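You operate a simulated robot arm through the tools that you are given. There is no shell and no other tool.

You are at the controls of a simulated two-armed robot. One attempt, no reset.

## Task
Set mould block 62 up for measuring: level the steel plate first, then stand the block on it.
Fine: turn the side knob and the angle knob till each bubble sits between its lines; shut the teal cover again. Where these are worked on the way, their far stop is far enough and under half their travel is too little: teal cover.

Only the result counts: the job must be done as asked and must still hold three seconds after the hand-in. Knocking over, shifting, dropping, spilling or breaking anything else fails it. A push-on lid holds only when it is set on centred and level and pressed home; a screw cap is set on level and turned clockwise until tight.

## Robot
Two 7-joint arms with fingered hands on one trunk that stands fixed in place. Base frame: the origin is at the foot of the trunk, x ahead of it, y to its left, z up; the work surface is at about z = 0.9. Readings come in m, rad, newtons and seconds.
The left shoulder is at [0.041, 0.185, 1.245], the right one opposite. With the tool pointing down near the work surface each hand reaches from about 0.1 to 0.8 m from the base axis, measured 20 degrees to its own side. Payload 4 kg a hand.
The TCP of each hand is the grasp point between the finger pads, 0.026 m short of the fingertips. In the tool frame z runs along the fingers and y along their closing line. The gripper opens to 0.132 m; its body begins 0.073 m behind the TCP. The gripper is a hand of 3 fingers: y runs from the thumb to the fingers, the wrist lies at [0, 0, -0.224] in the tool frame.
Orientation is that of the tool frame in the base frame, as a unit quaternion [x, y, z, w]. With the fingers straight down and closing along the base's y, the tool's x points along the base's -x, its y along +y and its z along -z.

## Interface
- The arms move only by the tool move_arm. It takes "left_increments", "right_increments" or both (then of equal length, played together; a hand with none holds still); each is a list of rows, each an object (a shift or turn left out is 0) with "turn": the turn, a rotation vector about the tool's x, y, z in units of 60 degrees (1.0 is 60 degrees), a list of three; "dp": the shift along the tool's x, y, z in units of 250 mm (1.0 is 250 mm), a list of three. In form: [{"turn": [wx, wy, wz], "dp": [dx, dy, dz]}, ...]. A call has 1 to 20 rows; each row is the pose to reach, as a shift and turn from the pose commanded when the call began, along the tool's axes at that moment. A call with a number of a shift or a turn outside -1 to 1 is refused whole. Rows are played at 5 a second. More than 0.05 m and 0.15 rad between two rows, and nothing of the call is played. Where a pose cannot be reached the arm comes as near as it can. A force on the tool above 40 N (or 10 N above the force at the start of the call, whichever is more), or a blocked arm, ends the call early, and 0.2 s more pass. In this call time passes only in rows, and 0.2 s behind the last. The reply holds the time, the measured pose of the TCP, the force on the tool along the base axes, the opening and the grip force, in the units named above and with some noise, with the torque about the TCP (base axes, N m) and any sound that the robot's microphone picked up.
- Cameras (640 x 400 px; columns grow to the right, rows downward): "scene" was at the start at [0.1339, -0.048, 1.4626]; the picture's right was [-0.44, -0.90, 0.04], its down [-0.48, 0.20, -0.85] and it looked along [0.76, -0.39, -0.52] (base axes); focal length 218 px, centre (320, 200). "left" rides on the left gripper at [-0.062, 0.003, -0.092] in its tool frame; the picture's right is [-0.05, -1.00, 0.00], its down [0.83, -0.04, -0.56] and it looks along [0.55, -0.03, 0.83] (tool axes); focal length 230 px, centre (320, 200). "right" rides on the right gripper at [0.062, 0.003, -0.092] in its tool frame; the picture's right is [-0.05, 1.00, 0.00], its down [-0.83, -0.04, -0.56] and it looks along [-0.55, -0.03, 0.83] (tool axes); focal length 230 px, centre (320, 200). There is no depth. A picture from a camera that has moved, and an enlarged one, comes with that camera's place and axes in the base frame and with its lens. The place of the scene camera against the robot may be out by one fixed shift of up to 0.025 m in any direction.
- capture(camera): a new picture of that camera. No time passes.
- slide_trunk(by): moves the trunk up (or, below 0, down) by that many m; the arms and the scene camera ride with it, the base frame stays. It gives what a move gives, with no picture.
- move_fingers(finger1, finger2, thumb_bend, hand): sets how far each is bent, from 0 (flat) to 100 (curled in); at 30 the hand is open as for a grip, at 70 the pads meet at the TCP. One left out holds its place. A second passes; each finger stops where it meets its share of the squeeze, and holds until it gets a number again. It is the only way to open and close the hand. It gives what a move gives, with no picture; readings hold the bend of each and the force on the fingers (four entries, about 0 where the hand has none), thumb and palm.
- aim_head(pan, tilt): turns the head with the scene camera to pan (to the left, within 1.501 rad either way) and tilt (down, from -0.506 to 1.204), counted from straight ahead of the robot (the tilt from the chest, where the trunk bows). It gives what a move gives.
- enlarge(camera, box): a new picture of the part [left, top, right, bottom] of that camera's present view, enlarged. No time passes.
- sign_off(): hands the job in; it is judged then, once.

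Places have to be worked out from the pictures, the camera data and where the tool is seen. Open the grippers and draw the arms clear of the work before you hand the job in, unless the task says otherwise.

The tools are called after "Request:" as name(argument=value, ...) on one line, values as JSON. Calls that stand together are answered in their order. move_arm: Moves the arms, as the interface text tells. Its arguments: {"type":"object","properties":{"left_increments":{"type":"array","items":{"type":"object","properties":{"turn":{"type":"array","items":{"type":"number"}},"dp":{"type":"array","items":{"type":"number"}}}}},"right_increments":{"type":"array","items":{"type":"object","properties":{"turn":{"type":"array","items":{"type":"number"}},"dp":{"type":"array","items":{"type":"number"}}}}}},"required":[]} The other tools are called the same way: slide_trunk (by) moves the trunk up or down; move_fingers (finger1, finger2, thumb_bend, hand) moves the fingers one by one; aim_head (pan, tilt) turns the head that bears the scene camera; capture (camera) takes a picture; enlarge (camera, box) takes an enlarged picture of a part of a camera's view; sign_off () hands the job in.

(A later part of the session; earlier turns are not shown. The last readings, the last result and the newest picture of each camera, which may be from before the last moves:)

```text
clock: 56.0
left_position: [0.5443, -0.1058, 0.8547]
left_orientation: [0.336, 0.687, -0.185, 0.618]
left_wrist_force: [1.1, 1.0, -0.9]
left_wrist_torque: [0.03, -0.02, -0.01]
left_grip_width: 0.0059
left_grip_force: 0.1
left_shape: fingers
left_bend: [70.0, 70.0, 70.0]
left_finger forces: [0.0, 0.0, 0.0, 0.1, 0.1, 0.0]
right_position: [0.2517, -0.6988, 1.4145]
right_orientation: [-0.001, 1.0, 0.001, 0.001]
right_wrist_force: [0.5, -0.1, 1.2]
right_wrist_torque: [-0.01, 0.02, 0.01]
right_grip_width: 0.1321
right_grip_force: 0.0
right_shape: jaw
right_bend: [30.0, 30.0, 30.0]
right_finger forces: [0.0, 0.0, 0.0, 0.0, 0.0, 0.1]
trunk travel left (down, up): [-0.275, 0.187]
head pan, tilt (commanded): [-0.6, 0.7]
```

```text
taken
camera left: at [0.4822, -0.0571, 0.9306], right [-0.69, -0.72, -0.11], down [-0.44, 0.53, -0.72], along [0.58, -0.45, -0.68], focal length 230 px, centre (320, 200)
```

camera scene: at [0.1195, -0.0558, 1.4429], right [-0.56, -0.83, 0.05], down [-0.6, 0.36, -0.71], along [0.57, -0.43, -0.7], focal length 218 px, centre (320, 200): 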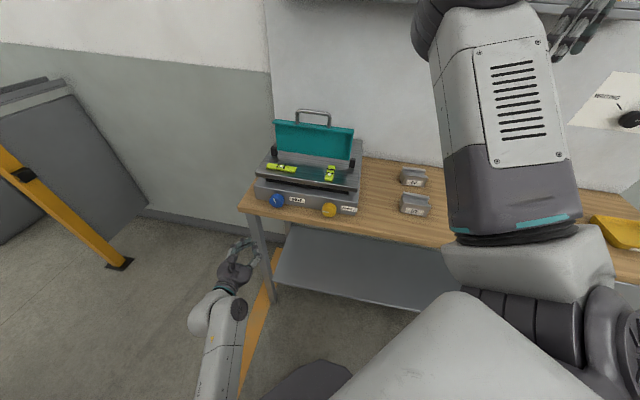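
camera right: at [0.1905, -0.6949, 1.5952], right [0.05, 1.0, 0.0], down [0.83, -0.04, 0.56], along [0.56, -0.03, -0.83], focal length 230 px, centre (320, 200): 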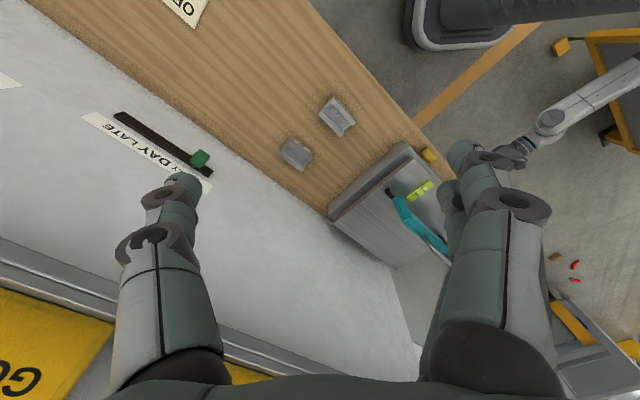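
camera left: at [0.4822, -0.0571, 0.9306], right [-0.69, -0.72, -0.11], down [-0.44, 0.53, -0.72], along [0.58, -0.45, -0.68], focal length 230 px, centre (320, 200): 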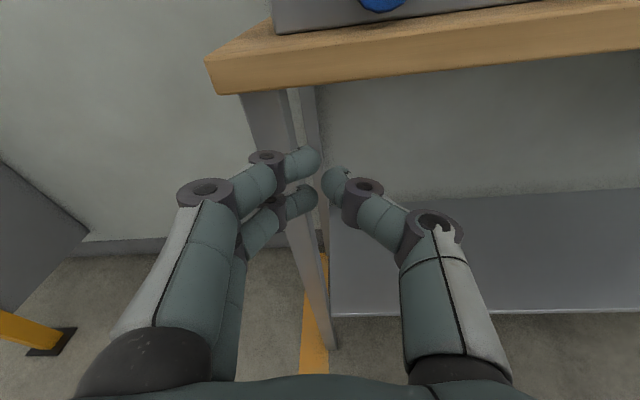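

Raising was blocked again – rolling clockwise has swung the left elbow in against the torso. I roll the left hand back counter-clockwise, which swings the elbow outward.

Request:
move_arm(left_increments=[{"dp": [0, 0, -0.03], "turn": [0, 0, -0.12]}, {"dp": [0, 0, -0.06], "turn": [0, 0, -0.24]}, {"dp": [0, 0, -0.06], "turn": [0, 0, -0.36]}, {"dp": [0, 0, -0.06], "turn": [0, 0, -0.48]}, {"dp": [0, 0, -0.06], "turn": [0, 0, -0.6]}, {"dp": [0, 0, -0.06], "turn": [0, 0, -0.72]}, {"dp": [0, 0, -0.06], "turn": [0, 0, -0.84]}])

Request:
capture(camera="scene")

```text
clock: 57.3
left_position: [0.5349, -0.0504, 0.8217]
left_orientation: [0.15, 0.775, -0.319, 0.524]
left_wrist_force: [0.5, 0.9, 0.0]
left_wrist_torque: [0.03, 0.0, 0.01]
left_grip_width: 0.0061
left_grip_force: 0.1
left_shape: fingers
left_bend: [70.0, 70.0, 70.0]
left_finger forces: [0.0, 0.0, 0.0, 0.1, 0.0, 0.1]
right_position: [0.2506, -0.6985, 1.4132]
right_orientation: [-0.001, 1.0, 0.001, 0.0]
right_wrist_force: [-0.5, 0.0, -0.8]
right_wrist_torque: [-0.01, 0.0, 0.04]
right_grip_width: 0.1319
right_grip_force: 0.0
right_shape: jaw
right_bend: [30.0, 30.0, 30.0]
right_finger forces: [0.0, 0.0, 0.0, 0.0, 0.0, 0.1]
trunk travel left (down, up): [-0.275, 0.187]
head pan, tilt (commanded): [-0.6, 0.7]
stopped in row 6 (left hand): the arm was blocked; the commanded pose is now the measured one
```

```text
taken
camera scene: at [0.1196, -0.0557, 1.4429], right [-0.56, -0.82, 0.05], down [-0.6, 0.36, -0.71], along [0.57, -0.43, -0.7], focal length 218 px, centre (320, 200)
```

scene: 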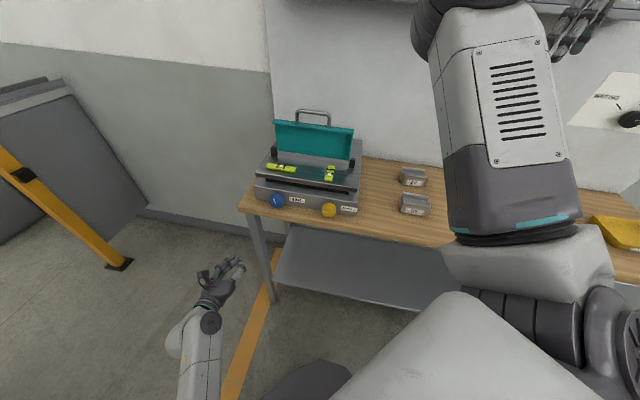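

Still being diverted; I look straight down at the left elbow.

Request:
aim_head(pan=0.6, tilt=1.2)

Request:
capture(camera="scene")

Request:
capture(camera="left")

```text
clock: 58.7
left_position: [0.5364, -0.0513, 0.8222]
left_orientation: [0.151, 0.774, -0.32, 0.525]
left_wrist_force: [-0.3, -0.1, -0.1]
left_wrist_torque: [0.02, -0.01, 0.02]
left_grip_width: 0.006
left_grip_force: 0.1
left_shape: fingers
left_bend: [70.0, 70.0, 70.0]
left_finger forces: [0.1, 0.0, 0.1, 0.0, 0.1, 0.0]
right_position: [0.2526, -0.6981, 1.4137]
right_orientation: [-0.001, 1.0, 0.001, -0.001]
right_wrist_force: [0.7, 0.5, -0.3]
right_wrist_torque: [0.01, -0.02, 0.02]
right_grip_width: 0.132
right_grip_force: 0.1
right_shape: jaw
right_bend: [30.0, 30.0, 30.0]
right_finger forces: [0.0, 0.0, 0.0, 0.0, 0.0, 0.0]
trunk travel left (down, up): [-0.275, 0.187]
head pan, tilt (commanded): [0.6, 1.201]
```

```text
taken
camera scene: at [0.0925, 0.0237, 1.4093], right [0.56, -0.83, -0.05], down [-0.8, -0.53, -0.29], along [0.21, 0.2, -0.96], focal length 218 px, centre (320, 200)
```

scene: 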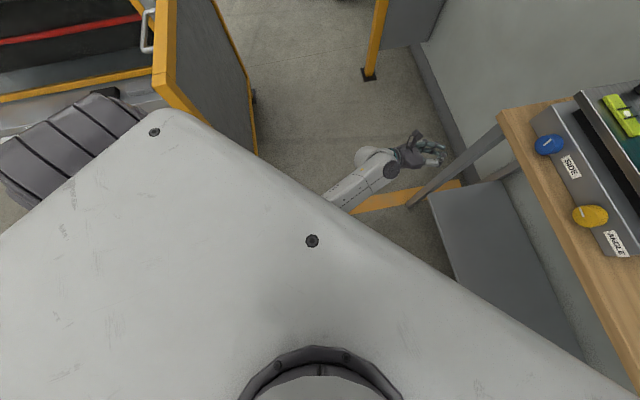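

```text
taken
camera left: at [0.4975, 0.0184, 0.8991], right [-0.55, -0.74, 0.38], down [-0.76, 0.25, -0.6], along [0.35, -0.62, -0.7], focal length 230 px, centre (320, 200)
```

left: 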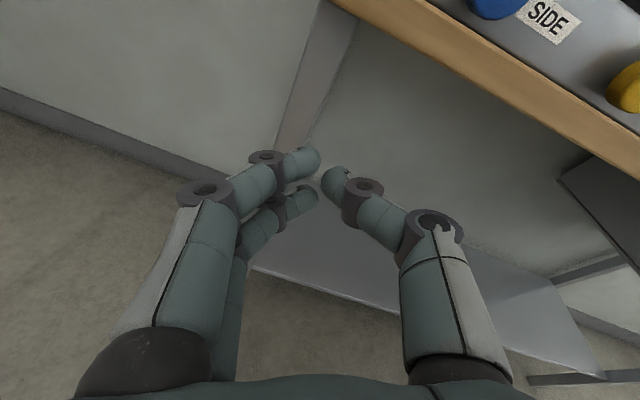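

The elbow is tucked under the chest. I draw the hand outward to the left and up, away from the body, to let the arm unfold.

Request:
move_arm(left_increments=[{"dp": [-0.08, 0.064, -0.067]}, {"dp": [-0.158, 0.128, -0.135]}, {"dp": [-0.237, 0.192, -0.202]}, {"dp": [-0.315, 0.256, -0.27]}, {"dp": [-0.394, 0.32, -0.337]}, {"dp": [-0.473, 0.384, -0.404]}])

Request:
capture(camera="scene")

```text
clock: 60.1
left_position: [0.5683, 0.0984, 0.9214]
left_orientation: [0.15, 0.774, -0.321, 0.524]
left_wrist_force: [0.2, -0.4, -0.6]
left_wrist_torque: [0.02, -0.03, 0.01]
left_grip_width: 0.0058
left_grip_force: 0.1
left_shape: fingers
left_bend: [70.0, 70.0, 70.0]
left_finger forces: [0.1, 0.0, 0.0, 0.0, 0.0, 0.0]
right_position: [0.2521, -0.6972, 1.4133]
right_orientation: [-0.001, 1.0, 0.0, 0.0]
right_wrist_force: [-0.4, 0.6, -0.3]
right_wrist_torque: [0.0, -0.02, -0.01]
right_grip_width: 0.132
right_grip_force: 0.0
right_shape: jaw
right_bend: [30.0, 30.0, 30.0]
right_finger forces: [0.0, 0.1, 0.0, 0.0, 0.1, 0.1]
trunk travel left (down, up): [-0.275, 0.187]
head pan, tilt (commanded): [0.6, 1.201]
```

```text
taken
camera scene: at [0.0926, 0.0244, 1.4092], right [0.56, -0.83, -0.05], down [-0.8, -0.53, -0.29], along [0.21, 0.2, -0.96], focal length 218 px, centre (320, 200)
```

scene: 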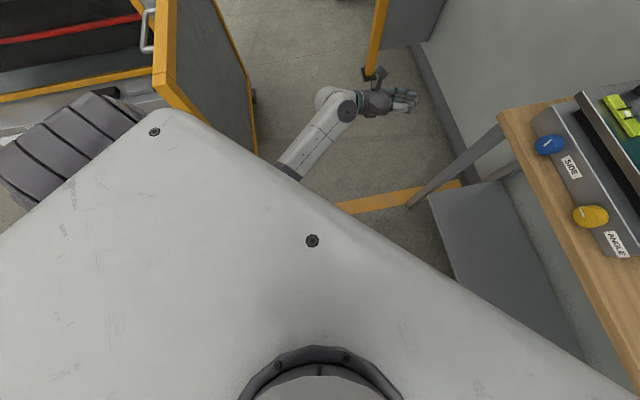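

The arm is free again and accurate. To avoid roll strokes I will now turn knobs by pressing the backs of the two fingers on a knob's top and dragging sideways (hand with thumb up, the elbow-out posture that worked). First I raise the trunk 5 cm and make half the roll back.

Request:
slide_trunk(by=0.05)

Request:
move_arm(left_increments=[{"dp": [-0.027, -0.073, 0.04], "turn": [0.023, -0.011, -0.115]}, {"dp": [-0.055, -0.147, 0.08], "turn": [0.046, -0.021, -0.23]}, {"dp": [-0.082, -0.22, 0.119], "turn": [0.07, -0.032, -0.345]}, {"dp": [-0.11, -0.293, 0.158], "turn": [0.093, -0.042, -0.46]}, {"dp": [-0.137, -0.367, 0.198], "turn": [0.116, -0.053, -0.575]}])

Request:
aim_head(pan=-0.6, tilt=0.7)

Request:
capture(camera="scene")

```text
clock: 61.0
left_position: [0.5662, 0.0977, 0.9716]
left_orientation: [0.151, 0.774, -0.321, 0.524]
left_wrist_force: [0.7, 0.5, 0.5]
left_wrist_torque: [-0.03, 0.0, 0.0]
left_grip_width: 0.0059
left_grip_force: 0.0
left_shape: fingers
left_bend: [70.0, 70.0, 70.0]
left_finger forces: [0.0, 0.0, 0.0, 0.0, 0.0, 0.0]
right_position: [0.253, -0.6989, 1.4633]
right_orientation: [0.0, 1.0, 0.001, 0.0]
right_wrist_force: [0.4, -0.5, 0.4]
right_wrist_torque: [-0.02, -0.01, 0.02]
right_grip_width: 0.1319
right_grip_force: 0.2
right_shape: jaw
right_bend: [30.0, 30.0, 30.0]
right_finger forces: [0.1, 0.0, 0.0, 0.0, 0.1, 0.0]
trunk travel left (down, up): [-0.325, 0.137]
head pan, tilt (commanded): [0.6, 1.201]
```

```text
clock: 62.2
left_position: [0.5636, 0.0071, 1.0198]
left_orientation: [-0.06, 0.754, -0.504, 0.418]
left_wrist_force: [1.2, -0.9, -0.1]
left_wrist_torque: [0.04, -0.01, 0.0]
left_grip_width: 0.006
left_grip_force: 0.1
left_shape: fingers
left_bend: [70.0, 70.0, 70.0]
left_finger forces: [0.0, 0.1, 0.0, 0.0, 0.0, 0.0]
right_position: [0.2516, -0.6995, 1.4628]
right_orientation: [-0.001, 1.0, 0.001, 0.001]
right_wrist_force: [-0.2, 0.3, 0.6]
right_wrist_torque: [0.0, 0.0, -0.01]
right_grip_width: 0.1318
right_grip_force: 0.1
right_shape: jaw
right_bend: [30.0, 30.0, 30.0]
right_finger forces: [0.1, 0.0, 0.0, 0.1, 0.0, 0.0]
trunk travel left (down, up): [-0.325, 0.137]
head pan, tilt (commanded): [0.6, 1.201]
```

```text
clock: 63.6
left_position: [0.5626, 0.0062, 1.0193]
left_orientation: [-0.06, 0.754, -0.503, 0.418]
left_wrist_force: [0.4, 0.3, -0.7]
left_wrist_torque: [0.02, 0.0, -0.01]
left_grip_width: 0.0061
left_grip_force: 0.0
left_shape: fingers
left_bend: [70.0, 70.0, 70.0]
left_finger forces: [0.0, 0.0, 0.0, 0.0, 0.0, 0.0]
right_position: [0.2521, -0.6974, 1.4634]
right_orientation: [0.0, 1.0, 0.0, 0.0]
right_wrist_force: [0.7, -0.6, -0.4]
right_wrist_torque: [0.04, -0.03, 0.0]
right_grip_width: 0.132
right_grip_force: 0.1
right_shape: jaw
right_bend: [30.0, 30.0, 30.0]
right_finger forces: [0.1, 0.0, 0.0, 0.2, 0.0, 0.0]
trunk travel left (down, up): [-0.325, 0.137]
head pan, tilt (commanded): [-0.6, 0.7]
```

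```text
taken
camera scene: at [0.0969, -0.0557, 1.4979], right [-0.56, -0.83, 0.03], down [-0.57, 0.36, -0.74], along [0.6, -0.43, -0.67], focal length 218 px, centre (320, 200)
```

scene: 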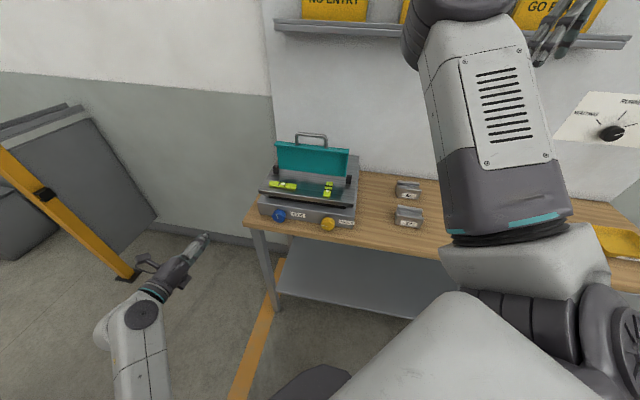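

The left arm is clear. I read both vials with the present camera position while nothing is in the way.

Request:
enlarge(camera="scene", box=[262, 172, 302, 197])

Request:
enlarge(camera="scene", box=[308, 176, 348, 201])

Request:
enlarge(camera="scene", box=[240, 130, 370, 240])

```text
16.00 times, centred on (282, 184) of scene
camera zoom: at [0.0969, -0.0557, 1.4979], right [-0.56, -0.83, 0.03], down [-0.57, 0.36, -0.74], along [0.6, -0.43, -0.67], focal length 3497 px, centre (928, 448)
```

zoom: 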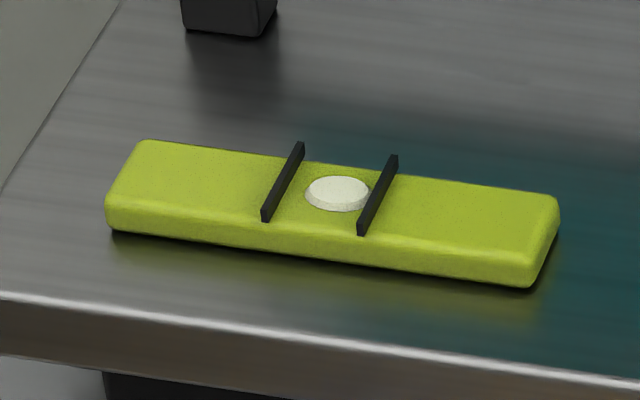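

```text
16.00 times, centred on (328, 188) of scene
camera zoom: at [0.0969, -0.0557, 1.4979], right [-0.56, -0.83, 0.03], down [-0.57, 0.36, -0.74], along [0.6, -0.43, -0.67], focal length 3497 px, centre (192, 384)
```

zoom: 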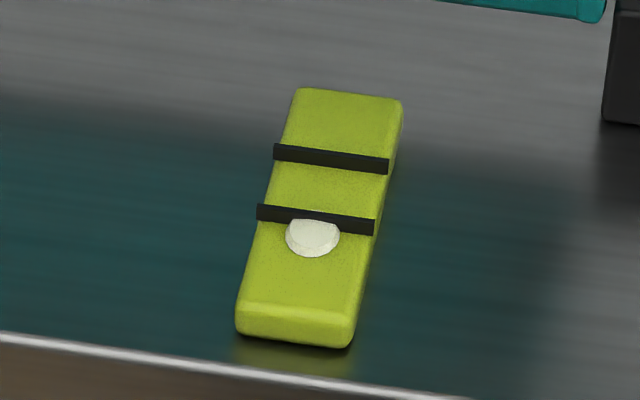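

```text
3.64 times, centred on (305, 185) of scene
camera zoom: at [0.0969, -0.0557, 1.4979], right [-0.56, -0.83, 0.03], down [-0.57, 0.36, -0.74], along [0.6, -0.43, -0.67], focal length 795 px, centre (374, 254)
```

zoom: 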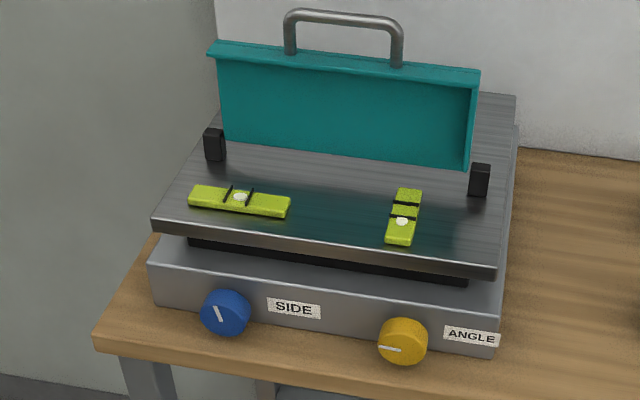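

SIDE bubble now reads well centred once the bar height is allowed for. For the ANGLE knob I choose a more comfortable left-arm posture: hand pointing down, leaning 30° forward, gripping the knob from above. I reorient in free air in front of the bench.

Request:
move_arm(left_increments=[{"dp": [0.062, -0.099, 0.044], "turn": [-0.042, 0.0788, 0.0843]}, {"dp": [0.124, -0.198, 0.088], "turn": [-0.084, 0.1576, 0.1686]}, {"dp": [0.186, -0.297, 0.132], "turn": [-0.126, 0.2364, 0.2529]}, {"dp": [0.248, -0.396, 0.176], "turn": [-0.168, 0.3152, 0.3372]}, {"dp": [0.31, -0.495, 0.22], "turn": [-0.21, 0.394, 0.4215]}, {"dp": [0.372, -0.594, 0.264], "turn": [-0.252, 0.4728, 0.5058]}, {"dp": [0.434, -0.693, 0.308], "turn": [-0.294, 0.5516, 0.5901]}, {"dp": [0.496, -0.792, 0.352], "turn": [-0.336, 0.6304, 0.6744]}, {"dp": [0.558, -0.891, 0.396], "turn": [-0.378, 0.7092, 0.7587]}, {"dp": [0.62, -0.99, 0.44], "turn": [-0.42, 0.788, 0.843]}])

Request:
capture(camera="scene")

Request:
capture(camera="left")

```text
clock: 64.6
left_position: [0.5229, -0.0541, 0.9963]
left_orientation: [0.126, 0.874, -0.31, 0.354]
left_wrist_force: [0.1, -0.1, 0.6]
left_wrist_torque: [0.0, 0.01, -0.03]
left_grip_width: 0.006
left_grip_force: 0.0
left_shape: fingers
left_bend: [70.0, 70.0, 70.0]
left_finger forces: [0.0, 0.1, 0.0, 0.0, 0.0, 0.0]
right_position: [0.2505, -0.6976, 1.4637]
right_orientation: [-0.001, 1.0, 0.001, 0.0]
right_wrist_force: [-0.1, 0.3, -0.8]
right_wrist_torque: [0.01, 0.02, 0.03]
right_grip_width: 0.1318
right_grip_force: 0.1
right_shape: jaw
right_bend: [30.0, 30.0, 30.0]
right_finger forces: [0.0, 0.0, 0.0, 0.0, 0.0, 0.1]
trunk travel left (down, up): [-0.325, 0.137]
head pan, tilt (commanded): [-0.6, 0.7]
stopped in row 4 (left hand): the arm was blocked; the commanded pose is now the measured one
```

```text
taken
camera scene: at [0.0973, -0.0563, 1.4978], right [-0.56, -0.82, 0.03], down [-0.57, 0.36, -0.74], along [0.6, -0.43, -0.68], focal length 218 px, centre (320, 200)
```

scene: 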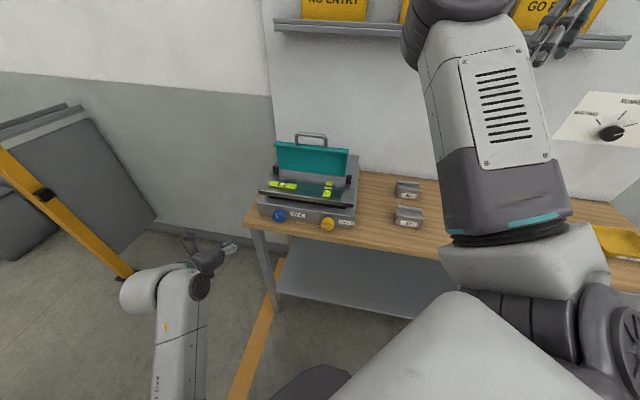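

```text
taken
camera left: at [0.5185, 0.008, 1.0877], right [-0.4, -0.78, 0.49], down [-0.92, 0.31, -0.25], along [0.04, -0.55, -0.84], focal length 230 px, centre (320, 200)
```

left: 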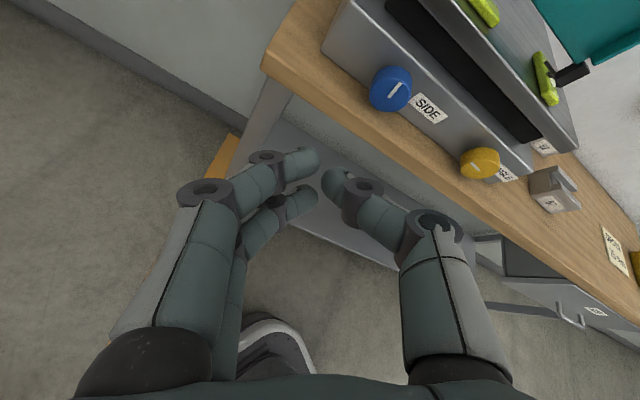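

Blocked again: with the elbow hanging low it fouls the torso when the hand moves inward. I first take the hand out to the left, then high, so the elbow comes up and out as at the start.

Request:
move_arm(left_increments=[{"dp": [-0.05, 0.088, -0.095]}, {"dp": [-0.101, 0.176, -0.19]}, {"dp": [-0.152, 0.265, -0.284]}, {"dp": [-0.202, 0.353, -0.379]}, {"dp": [-0.253, 0.441, -0.474]}])

Request:
move_arm(left_increments=[{"dp": [-0.09, -0.118, -0.086], "turn": [-0.029, 0.068, 0.081]}, {"dp": [-0.18, -0.235, -0.172], "turn": [-0.058, 0.135, 0.162]}, {"dp": [-0.27, -0.353, -0.258], "turn": [-0.087, 0.203, 0.243]}, {"dp": [-0.36, -0.471, -0.344], "turn": [-0.116, 0.271, 0.324]}, {"dp": [-0.45, -0.588, -0.43], "turn": [-0.145, 0.338, 0.405]}, {"dp": [-0.54, -0.706, -0.516], "turn": [-0.174, 0.406, 0.486]}])

Request:
capture(camera="scene")

Request:
capture(camera="left")

```text
clock: 65.8
left_position: [0.5525, 0.1065, 1.0551]
left_orientation: [0.125, 0.874, -0.31, 0.353]
left_wrist_force: [-0.1, -0.3, 0.1]
left_wrist_torque: [0.02, -0.01, 0.0]
left_grip_width: 0.006
left_grip_force: 0.1
left_shape: fingers
left_bend: [70.0, 70.0, 70.0]
left_finger forces: [0.1, 0.1, 0.1, 0.0, 0.1, 0.0]
right_position: [0.2518, -0.6967, 1.4646]
right_orientation: [0.0, 1.0, 0.0, 0.0]
right_wrist_force: [-0.2, -1.0, 0.1]
right_wrist_torque: [0.0, 0.04, 0.0]
right_grip_width: 0.1319
right_grip_force: 0.0
right_shape: jaw
right_bend: [30.0, 30.0, 30.0]
right_finger forces: [0.0, 0.0, 0.0, 0.0, 0.0, 0.0]
trunk travel left (down, up): [-0.325, 0.137]
head pan, tilt (commanded): [-0.6, 0.7]
```

```text
clock: 67.2
left_position: [0.4989, 0.0494, 1.3009]
left_orientation: [0.368, 0.893, -0.098, 0.238]
left_wrist_force: [-0.8, 0.3, 1.3]
left_wrist_torque: [0.0, -0.05, 0.01]
left_grip_width: 0.0061
left_grip_force: 0.1
left_shape: fingers
left_bend: [70.0, 70.0, 70.0]
left_finger forces: [0.1, 0.0, 0.0, 0.1, 0.0, 0.1]
right_position: [0.2493, -0.6994, 1.4633]
right_orientation: [-0.001, 1.0, 0.0, 0.002]
right_wrist_force: [1.2, 0.1, -0.3]
right_wrist_torque: [0.0, 0.0, 0.05]
right_grip_width: 0.1317
right_grip_force: 0.0
right_shape: jaw
right_bend: [30.0, 30.0, 30.0]
right_finger forces: [0.0, 0.0, 0.0, 0.0, 0.0, 0.1]
trunk travel left (down, up): [-0.325, 0.137]
head pan, tilt (commanded): [-0.6, 0.7]
```

```text
taken
camera scene: at [0.0962, -0.0575, 1.4979], right [-0.56, -0.82, 0.03], down [-0.57, 0.36, -0.74], along [0.6, -0.43, -0.67], focal length 218 px, centre (320, 200)
```

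scene: 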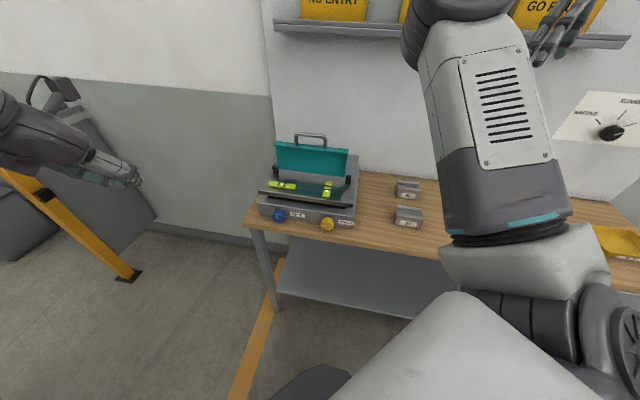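

```text
taken
camera left: at [0.5066, 0.0471, 1.4105], right [-0.67, -0.74, 0.03], down [-0.74, 0.67, 0.07], along [-0.07, 0.03, -1.0], focal length 230 px, centre (320, 200)
```

left: 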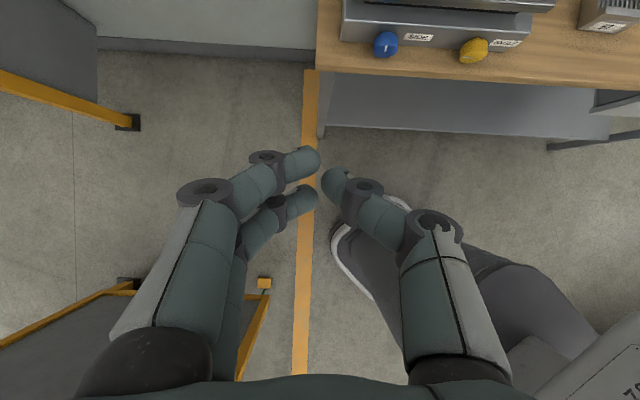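

The left hand is now high, pointing down with 30° lean, elbow out. I carry it across toward the front of the yellow knob, still well above the bench.

Request:
move_arm(left_increments=[{"dp": [-0.033, -0.115, 0.089]}, {"dp": [-0.066, -0.23, 0.178]}, {"dp": [-0.099, -0.345, 0.266]}, {"dp": [-0.132, -0.46, 0.355]}, {"dp": [-0.164, -0.575, 0.444]}, {"dp": [-0.197, -0.69, 0.533]}, {"dp": [-0.23, -0.805, 0.621]}, {"dp": [-0.263, -0.92, 0.71]}])

Request:
capture(camera="scene")

Request:
capture(camera="left")

```text
clock: 69.0
left_position: [0.4414, -0.2184, 1.1807]
left_orientation: [0.368, 0.893, -0.099, 0.24]
left_wrist_force: [0.4, -0.4, 0.3]
left_wrist_torque: [0.02, -0.04, -0.03]
left_grip_width: 0.006
left_grip_force: 0.0
left_shape: fingers
left_bend: [70.0, 70.0, 70.0]
left_finger forces: [0.0, 0.0, 0.2, 0.0, 0.0, 0.0]
right_position: [0.2519, -0.6991, 1.4625]
right_orientation: [-0.002, 1.0, 0.001, 0.001]
right_wrist_force: [-1.2, 0.4, 0.2]
right_wrist_torque: [0.04, 0.01, 0.0]
right_grip_width: 0.1318
right_grip_force: 0.1
right_shape: jaw
right_bend: [30.0, 30.0, 30.0]
right_finger forces: [0.0, 0.1, 0.1, 0.0, 0.0, 0.1]
trunk travel left (down, up): [-0.325, 0.137]
head pan, tilt (commanded): [-0.6, 0.7]
```

```text
taken
camera scene: at [0.0964, -0.0576, 1.4979], right [-0.56, -0.82, 0.03], down [-0.57, 0.36, -0.74], along [0.6, -0.43, -0.68], focal length 218 px, centre (320, 200)
```

scene: 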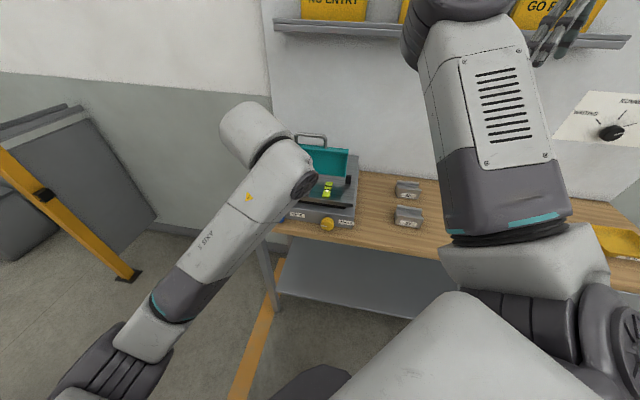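

```text
taken
camera left: at [0.4491, -0.219, 1.2908], right [-0.67, -0.74, 0.03], down [-0.74, 0.67, 0.06], along [-0.06, 0.02, -1.0], focal length 230 px, centre (320, 200)
```

left: 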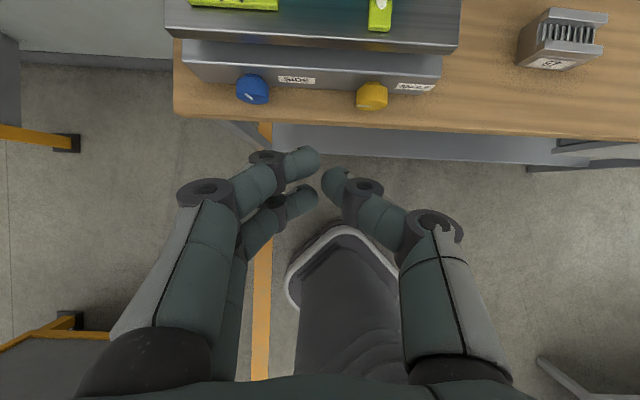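

The posture is good now: elbow out, camera looking straight down on both knobs. I open the fingers and descend over the yellow ANGLE knob to z≈1.03.

Request:
move_fingers(hand="left", finger1=46, finger2=46, thumb_bend=46)

Request:
move_arm(left_increments=[{"dp": [-0.021, -0.046, 0.128]}, {"dp": [-0.042, -0.092, 0.256]}, {"dp": [-0.063, -0.138, 0.385]}, {"dp": [-0.084, -0.184, 0.513]}, {"dp": [-0.105, -0.23, 0.641]}, {"dp": [-0.126, -0.275, 0.769]}])

Request:
capture(camera="left")

Request:
capture(camera="scene")

```text
clock: 70.0
left_position: [0.4419, -0.2158, 1.1806]
left_orientation: [0.368, 0.893, -0.101, 0.24]
left_wrist_force: [-0.6, -0.7, -0.5]
left_wrist_torque: [0.0, -0.01, -0.01]
left_grip_width: 0.0806
left_grip_force: 0.1
left_shape: fingers
left_bend: [46.0, 46.0, 46.0]
left_finger forces: [0.0, 0.1, 0.0, 0.0, 0.0, 0.0]
right_position: [0.2528, -0.698, 1.4642]
right_orientation: [-0.001, 1.0, 0.0, -0.001]
right_wrist_force: [0.7, 0.7, 0.5]
right_wrist_torque: [-0.04, 0.0, 0.03]
right_grip_width: 0.132
right_grip_force: 0.0
right_shape: jaw
right_bend: [30.0, 30.0, 30.0]
right_finger forces: [0.0, 0.0, 0.0, 0.1, 0.0, 0.0]
trunk travel left (down, up): [-0.325, 0.137]
head pan, tilt (commanded): [-0.6, 0.7]
```

```text
clock: 71.4
left_position: [0.48, -0.3523, 1.0321]
left_orientation: [0.369, 0.893, -0.101, 0.238]
left_wrist_force: [-0.7, 0.8, 0.0]
left_wrist_torque: [0.01, -0.01, 0.01]
left_grip_width: 0.0812
left_grip_force: 0.1
left_shape: fingers
left_bend: [46.0, 46.0, 46.0]
left_finger forces: [0.0, 0.0, 0.1, 0.1, 0.0, 0.1]
right_position: [0.2524, -0.6992, 1.463]
right_orientation: [-0.001, 1.0, 0.001, 0.0]
right_wrist_force: [0.0, 0.6, 0.5]
right_wrist_torque: [0.05, 0.01, -0.03]
right_grip_width: 0.1321
right_grip_force: 0.0
right_shape: jaw
right_bend: [30.0, 30.0, 30.0]
right_finger forces: [0.0, 0.0, 0.1, 0.0, 0.1, 0.0]
trunk travel left (down, up): [-0.325, 0.137]
head pan, tilt (commanded): [-0.6, 0.7]
```

```text
taken
camera left: at [0.4883, -0.3541, 1.1422], right [-0.67, -0.74, 0.03], down [-0.74, 0.67, 0.06], along [-0.07, 0.02, -1.0], focal length 230 px, centre (320, 200)
```

left: 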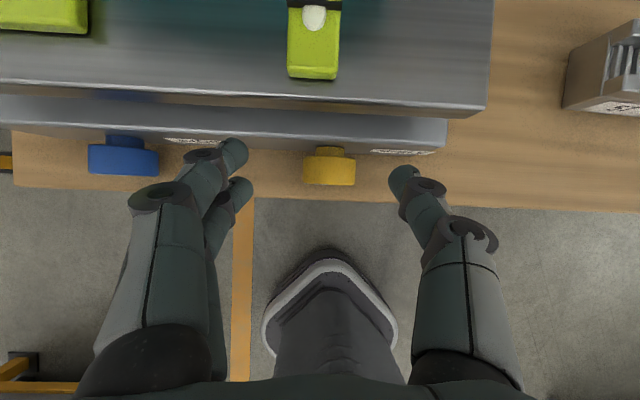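

```text
taken
camera scene: at [0.0971, -0.0568, 1.4979], right [-0.56, -0.82, 0.03], down [-0.57, 0.36, -0.74], along [0.6, -0.43, -0.68], focal length 218 px, centre (320, 200)
```

scene: 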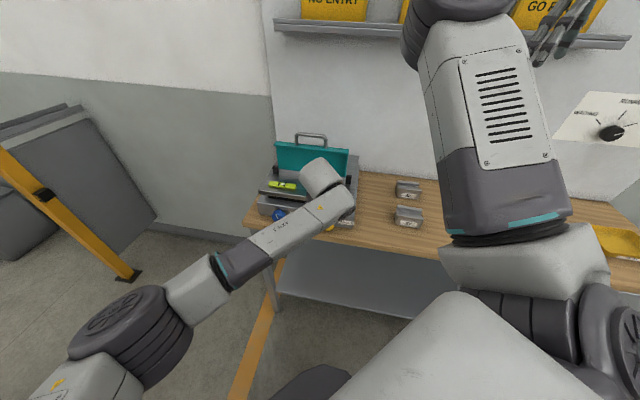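

I can see the knob squarely between the digits: centre s≈0.082, wide part n≈0.594–0.619. Before gripping I check whether the right camera can watch the ANGLE vial while the left arm works.

Request:
capture(camera="right")

Request:
enlarge(camera="right", box=[370, 130, 470, 230])

```text
taken
camera right: at [0.1907, -0.6957, 1.5549], right [0.05, 1.0, 0.0], down [0.83, -0.04, 0.56], along [0.55, -0.03, -0.83], focal length 230 px, centre (320, 200)
```

right: 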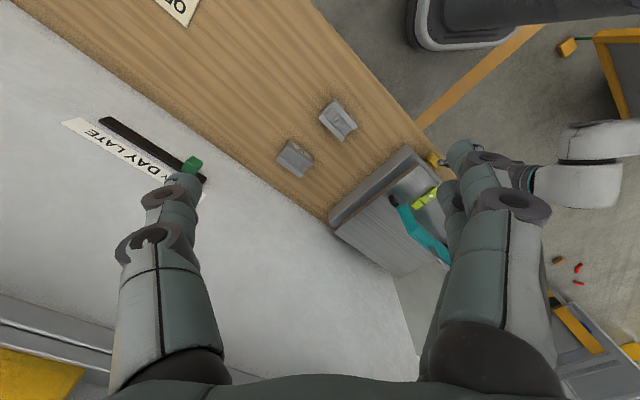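

```text
4.00 times, centred on (420, 180) of right
camera zoom: at [0.1907, -0.6957, 1.5549], right [0.05, 1.0, 0.0], down [0.83, -0.04, 0.56], along [0.55, -0.03, -0.83], focal length 920 px, centre (-80, 280)
```

zoom: 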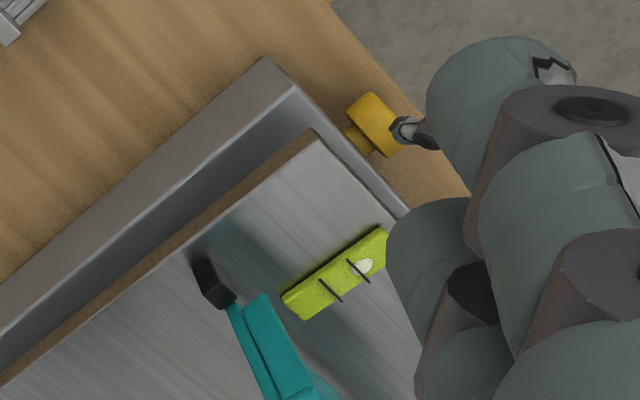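

The right camera has a clear view of the ANGLE vial. I shift 9 mm and descend the left hand onto the yellow knob.

Request:
move_arm(left_increments=[{"dp": [0, -0.035, 0]}, {"dp": [0.041, -0.035, 0.077]}, {"dp": [0.083, -0.035, 0.153]}, {"dp": [0.124, -0.035, 0.23]}, {"dp": [0.165, -0.035, 0.306]}])

Request:
capture(camera="left")

Request:
enlarge(camera="right", box=[370, 130, 470, 230])

```text
clock: 72.6
left_position: [0.4764, -0.3573, 0.9678]
left_orientation: [0.369, 0.893, -0.1, 0.238]
left_wrist_force: [0.5, 0.0, -0.5]
left_wrist_torque: [0.02, 0.01, 0.0]
left_grip_width: 0.0811
left_grip_force: 0.0
left_shape: fingers
left_bend: [46.0, 46.0, 46.0]
left_finger forces: [0.1, 0.0, 0.1, 0.0, 0.0, 0.0]
left hand out of reach, approached as far as the arm can: row 5
right_position: [0.2516, -0.6982, 1.463]
right_orientation: [0.0, 1.0, 0.001, -0.001]
right_wrist_force: [-0.1, 0.0, -0.6]
right_wrist_torque: [0.01, 0.02, 0.01]
right_grip_width: 0.1319
right_grip_force: 0.0
right_shape: jaw
right_bend: [30.0, 30.0, 30.0]
right_finger forces: [0.0, 0.0, 0.0, 0.1, 0.0, 0.0]
trunk travel left (down, up): [-0.325, 0.137]
head pan, tilt (commanded): [-0.6, 0.7]
```

```text
taken
camera left: at [0.4843, -0.3583, 1.0766], right [-0.67, -0.74, 0.03], down [-0.74, 0.67, 0.06], along [-0.07, 0.02, -1.0], focal length 230 px, centre (320, 200)
```

left: 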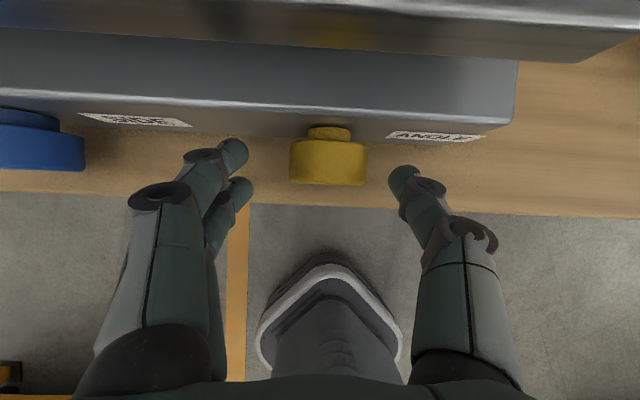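

```text
4.00 times, centred on (420, 180) of right
camera zoom: at [0.1905, -0.695, 1.5551], right [0.05, 1.0, 0.0], down [0.83, -0.04, 0.56], along [0.55, -0.03, -0.83], focal length 920 px, centre (-80, 280)
```

zoom: 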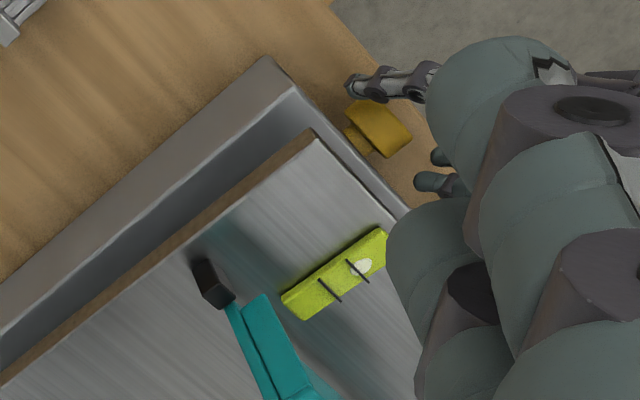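

The arm can't go lower in this posture, but the trunk can: I lower it 2.3 cm to bring the pads to knob height.

Request:
slide_trunk(by=-0.023)

Request:
capture(camera="left")

```text
clock: 73.3
left_position: [0.4763, -0.356, 0.9432]
left_orientation: [0.368, 0.893, -0.099, 0.238]
left_wrist_force: [-0.3, 0.0, -0.2]
left_wrist_torque: [0.0, 0.02, 0.01]
left_grip_width: 0.0813
left_grip_force: 0.0
left_shape: fingers
left_bend: [46.0, 46.0, 46.0]
left_finger forces: [0.1, 0.0, 0.0, 0.0, 0.0, 0.1]
right_position: [0.2529, -0.6988, 1.4401]
right_orientation: [-0.002, 1.0, 0.001, 0.001]
right_wrist_force: [-0.4, 0.1, 0.4]
right_wrist_torque: [-0.03, 0.02, -0.03]
right_grip_width: 0.1317
right_grip_force: 0.0
right_shape: jaw
right_bend: [30.0, 30.0, 30.0]
right_finger forces: [0.0, 0.0, 0.0, 0.1, 0.0, 0.0]
trunk travel left (down, up): [-0.302, 0.16]
head pan, tilt (commanded): [-0.6, 0.7]
```

```text
taken
camera left: at [0.4843, -0.3579, 1.0528], right [-0.67, -0.74, 0.03], down [-0.74, 0.67, 0.07], along [-0.07, 0.02, -1.0], focal length 230 px, centre (320, 200)
```

left: 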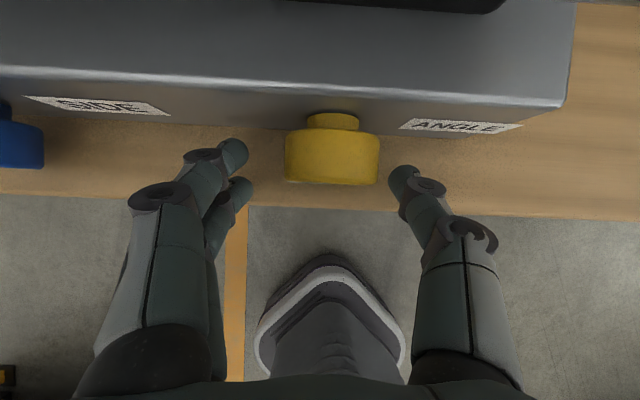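

The digits flank the knob on both sides. I close on it.

Request:
move_fingers(hand="left", finger1=70, finger2=70, thumb_bend=70)

Request:
capture(camera="left")

Request:
enlarge(camera="right", box=[370, 130, 470, 230])

```text
clock: 74.3
left_position: [0.4744, -0.3582, 0.9427]
left_orientation: [0.368, 0.893, -0.099, 0.239]
left_wrist_force: [-10.3, -5.4, -2.7]
left_wrist_torque: [-0.04, 0.14, -0.03]
left_grip_width: 0.0424
left_grip_force: 13.8
left_shape: fingers
left_bend: [60.0, 70.0, 62.0]
left_finger forces: [8.5, 0.0, 0.1, 0.1, 19.3, 0.1]
right_position: [0.25, -0.7001, 1.4397]
right_orientation: [-0.001, 1.0, 0.001, 0.001]
right_wrist_force: [-0.5, -0.1, 0.2]
right_wrist_torque: [-0.02, -0.02, 0.02]
right_grip_width: 0.1317
right_grip_force: 0.0
right_shape: jaw
right_bend: [30.0, 30.0, 30.0]
right_finger forces: [0.0, 0.0, 0.1, 0.0, 0.0, 0.1]
trunk travel left (down, up): [-0.302, 0.16]
head pan, tilt (commanded): [-0.6, 0.7]
```

```text
taken
camera left: at [0.4819, -0.3597, 1.053], right [-0.67, -0.74, 0.03], down [-0.74, 0.67, 0.06], along [-0.07, 0.02, -1.0], focal length 230 px, centre (320, 200)
```

left: 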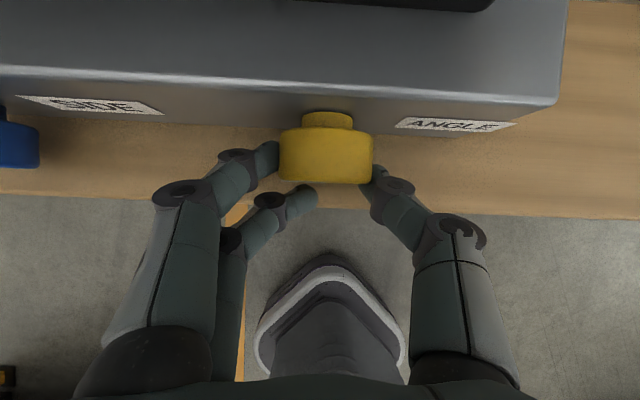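

```text
4.00 times, centred on (420, 180) of right
camera zoom: at [0.1889, -0.6962, 1.5317], right [0.05, 1.0, 0.0], down [0.83, -0.04, 0.56], along [0.56, -0.03, -0.83], focal length 920 px, centre (-80, 280)
```

zoom: 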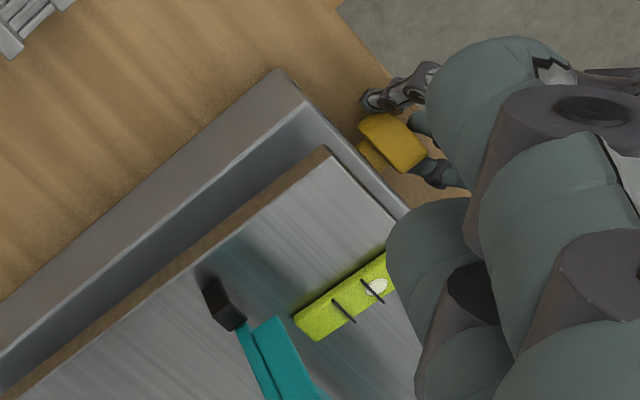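

Held between the rear finger and thumb (14 N). I rotate the hand 15° clockwise about the knob axis and watch the ANGLE bubble from the right camera.

Request:
move_arm(left_increments=[{"dp": [0, -0.0034, 0], "turn": [-0.0722, 0, 0.0417]}, {"dp": [0, -0.0067, 0], "turn": [-0.1443, 0, 0.0833]}, {"dp": [0, -0.01, 0], "turn": [-0.2165, 0, 0.125]}])

Request:
capture(camera="left")

Request:
enlarge(camera="right", box=[370, 130, 470, 230])

```text
clock: 75.1
left_position: [0.4865, -0.3249, 0.936]
left_orientation: [0.393, 0.876, 0.007, 0.28]
left_wrist_force: [0.0, -0.7, -0.6]
left_wrist_torque: [0.01, -0.01, -0.01]
left_grip_width: 0.0057
left_grip_force: 0.0
left_shape: fingers
left_bend: [70.0, 70.0, 70.0]
left_finger forces: [0.1, 0.0, 0.1, 0.0, 0.1, 0.0]
left hand out of reach, approached as far as the arm can: row 1, 2, 3
right_position: [0.2535, -0.6991, 1.44]
right_orientation: [-0.001, 1.0, 0.0, -0.001]
right_wrist_force: [0.4, 0.1, -0.4]
right_wrist_torque: [0.02, 0.03, 0.03]
right_grip_width: 0.1319
right_grip_force: 0.0
right_shape: jaw
right_bend: [30.0, 30.0, 30.0]
right_finger forces: [0.0, 0.0, 0.0, 0.1, 0.0, 0.1]
trunk travel left (down, up): [-0.302, 0.16]
head pan, tilt (commanded): [-0.6, 0.7]
```

```text
taken
camera left: at [0.4768, -0.3448, 1.0436], right [-0.66, -0.73, -0.21], down [-0.75, 0.66, 0.06], along [0.1, 0.19, -0.98], focal length 230 px, centre (320, 200)
```

left: 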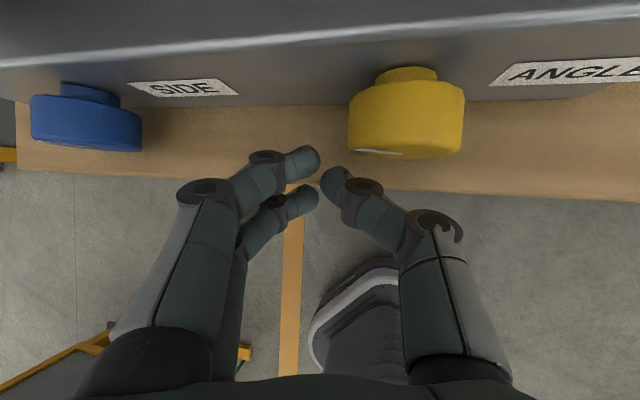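

```text
4.00 times, centred on (420, 180) of right
camera zoom: at [0.1919, -0.6965, 1.531], right [0.05, 1.0, 0.0], down [0.83, -0.04, 0.56], along [0.55, -0.03, -0.83], focal length 920 px, centre (-80, 280)
```

zoom: 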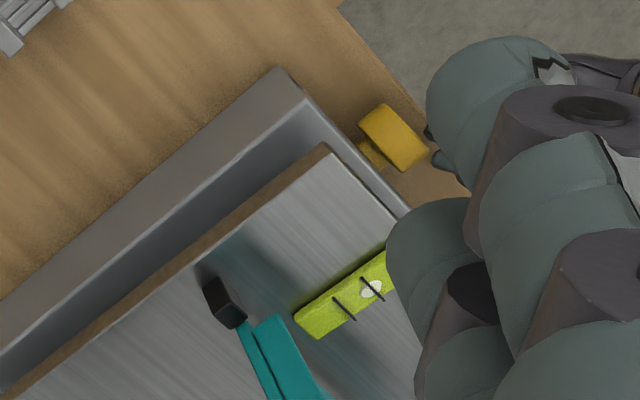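

The arm reached a joint limit and slipped off the knob, but the bubble moved the right way (from 0.63 to about 0.45 of the gap). I check the knob pointer to learn which way it turned.

Request:
enlarge(camera="scene", box=[260, 160, 380, 260])

Request:
enlarge(camera="left", box=[320, 50, 490, 180])

```text
4.00 times, centred on (320, 210) of scene
camera zoom: at [0.1073, -0.0575, 1.4726], right [-0.56, -0.83, 0.04], down [-0.58, 0.36, -0.73], along [0.59, -0.43, -0.69], focal length 874 px, centre (320, 160)
```

zoom: 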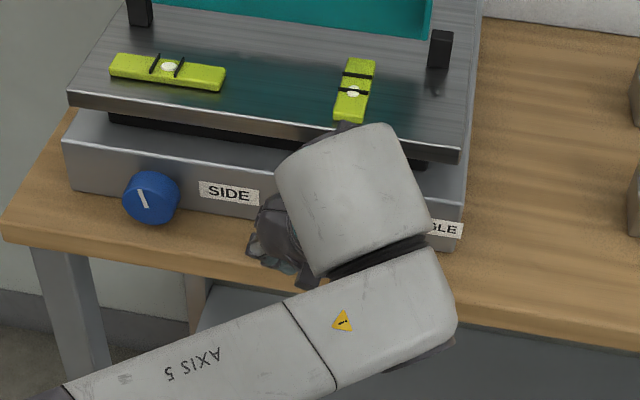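

```text
3.08 times, centred on (405, 115) of left
camera zoom: at [0.4768, -0.3448, 1.0436], right [-0.66, -0.73, -0.21], down [-0.75, 0.66, 0.06], along [0.1, 0.19, -0.98], focal length 708 px, centre (58, 462)
```

zoom: 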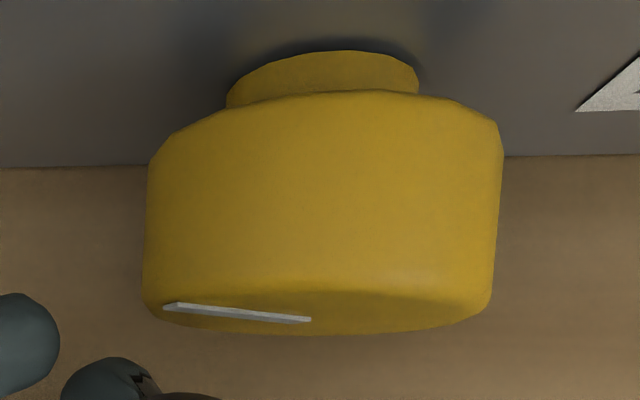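

The pointer rose from 9 o'clock, so the knob turned clockwise and that is the right direction. To get a better arm range I lift clear, restore the hand's orientation, then lower the trunk 12 cm.

Request:
move_arm(left_increments=[{"dp": [-0.058, 0.028, -0.101]}, {"dp": [-0.116, 0.056, -0.202]}, {"dp": [-0.19, 0.041, -0.305], "turn": [0.065, 0, -0.037]}, {"dp": [-0.267, 0.027, -0.407], "turn": [0.131, -0.001, -0.073]}, {"dp": [-0.344, 0.012, -0.51], "turn": [0.196, -0.002, -0.11]}])

Request:
slide_trunk(by=-0.1)

Request:
move_fingers(hand="left", finger1=46, finger2=46, thumb_bend=46)

Request:
capture(camera="left")

Request:
capture(camera="scene")

```text
clock: 76.3
left_position: [0.4658, -0.3587, 1.0876]
left_orientation: [0.373, 0.891, -0.089, 0.244]
left_wrist_force: [-0.1, 0.0, 1.0]
left_wrist_torque: [0.01, -0.01, 0.01]
left_grip_width: 0.0058
left_grip_force: 0.1
left_shape: fingers
left_bend: [70.0, 70.0, 70.0]
left_finger forces: [0.0, 0.0, 0.0, 0.1, 0.1, 0.1]
right_position: [0.2514, -0.6983, 1.4398]
right_orientation: [-0.001, 1.0, 0.002, -0.001]
right_wrist_force: [-0.4, -0.7, -0.5]
right_wrist_torque: [0.01, -0.02, -0.01]
right_grip_width: 0.132
right_grip_force: 0.1
right_shape: jaw
right_bend: [30.0, 30.0, 30.0]
right_finger forces: [0.0, 0.0, 0.0, 0.0, 0.1, 0.1]
trunk travel left (down, up): [-0.302, 0.16]
head pan, tilt (commanded): [-0.6, 0.7]
```

```text
clock: 77.6
left_position: [0.4652, -0.358, 0.9888]
left_orientation: [0.372, 0.891, -0.088, 0.245]
left_wrist_force: [-0.7, 0.8, 0.5]
left_wrist_torque: [0.02, 0.0, -0.02]
left_grip_width: 0.0057
left_grip_force: 0.0
left_shape: fingers
left_bend: [70.0, 70.0, 70.0]
left_finger forces: [0.1, 0.0, 0.0, 0.0, 0.1, 0.0]
right_position: [0.2502, -0.6978, 1.3414]
right_orientation: [-0.001, 1.0, 0.0, 0.001]
right_wrist_force: [0.7, 0.1, 0.6]
right_wrist_torque: [0.02, 0.0, 0.01]
right_grip_width: 0.1316
right_grip_force: 0.0
right_shape: jaw
right_bend: [30.0, 30.0, 30.0]
right_finger forces: [0.0, 0.0, 0.0, 0.1, 0.0, 0.1]
trunk travel left (down, up): [-0.202, 0.26]
head pan, tilt (commanded): [-0.6, 0.7]
```

```text
clock: 78.6
left_position: [0.4662, -0.3588, 0.9871]
left_orientation: [0.373, 0.891, -0.089, 0.244]
left_wrist_force: [0.4, 0.4, 0.1]
left_wrist_torque: [-0.02, 0.02, 0.02]
left_grip_width: 0.0807
left_grip_force: 0.0
left_shape: fingers
left_bend: [46.0, 46.0, 46.0]
left_finger forces: [0.1, 0.0, 0.0, 0.1, 0.0, 0.1]
right_position: [0.2515, -0.6987, 1.3401]
right_orientation: [-0.001, 1.0, 0.001, 0.0]
right_wrist_force: [0.2, -0.2, -0.2]
right_wrist_torque: [0.02, -0.01, 0.01]
right_grip_width: 0.132
right_grip_force: 0.1
right_shape: jaw
right_bend: [30.0, 30.0, 30.0]
right_finger forces: [0.0, 0.1, 0.1, 0.0, 0.1, 0.0]
trunk travel left (down, up): [-0.202, 0.26]
head pan, tilt (commanded): [-0.6, 0.7]
```

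```text
taken
camera left: at [0.4721, -0.3624, 1.0972], right [-0.68, -0.74, 0.0], down [-0.74, 0.67, 0.06], along [-0.05, 0.04, -1.0], focal length 230 px, centre (320, 200)
```

left: 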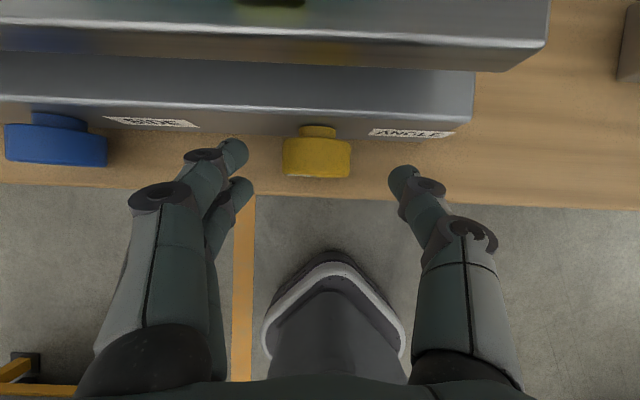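

```text
taken
camera scene: at [0.1643, -0.056, 1.3573], right [-0.56, -0.82, 0.1], down [-0.66, 0.36, -0.66], along [0.51, -0.43, -0.74], focal length 218 px, centre (320, 200)
```

scene: 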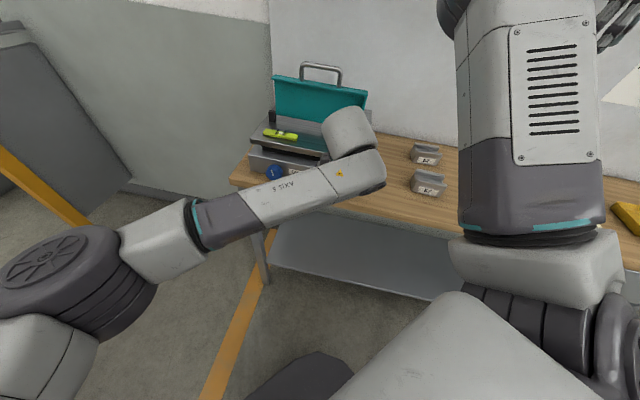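

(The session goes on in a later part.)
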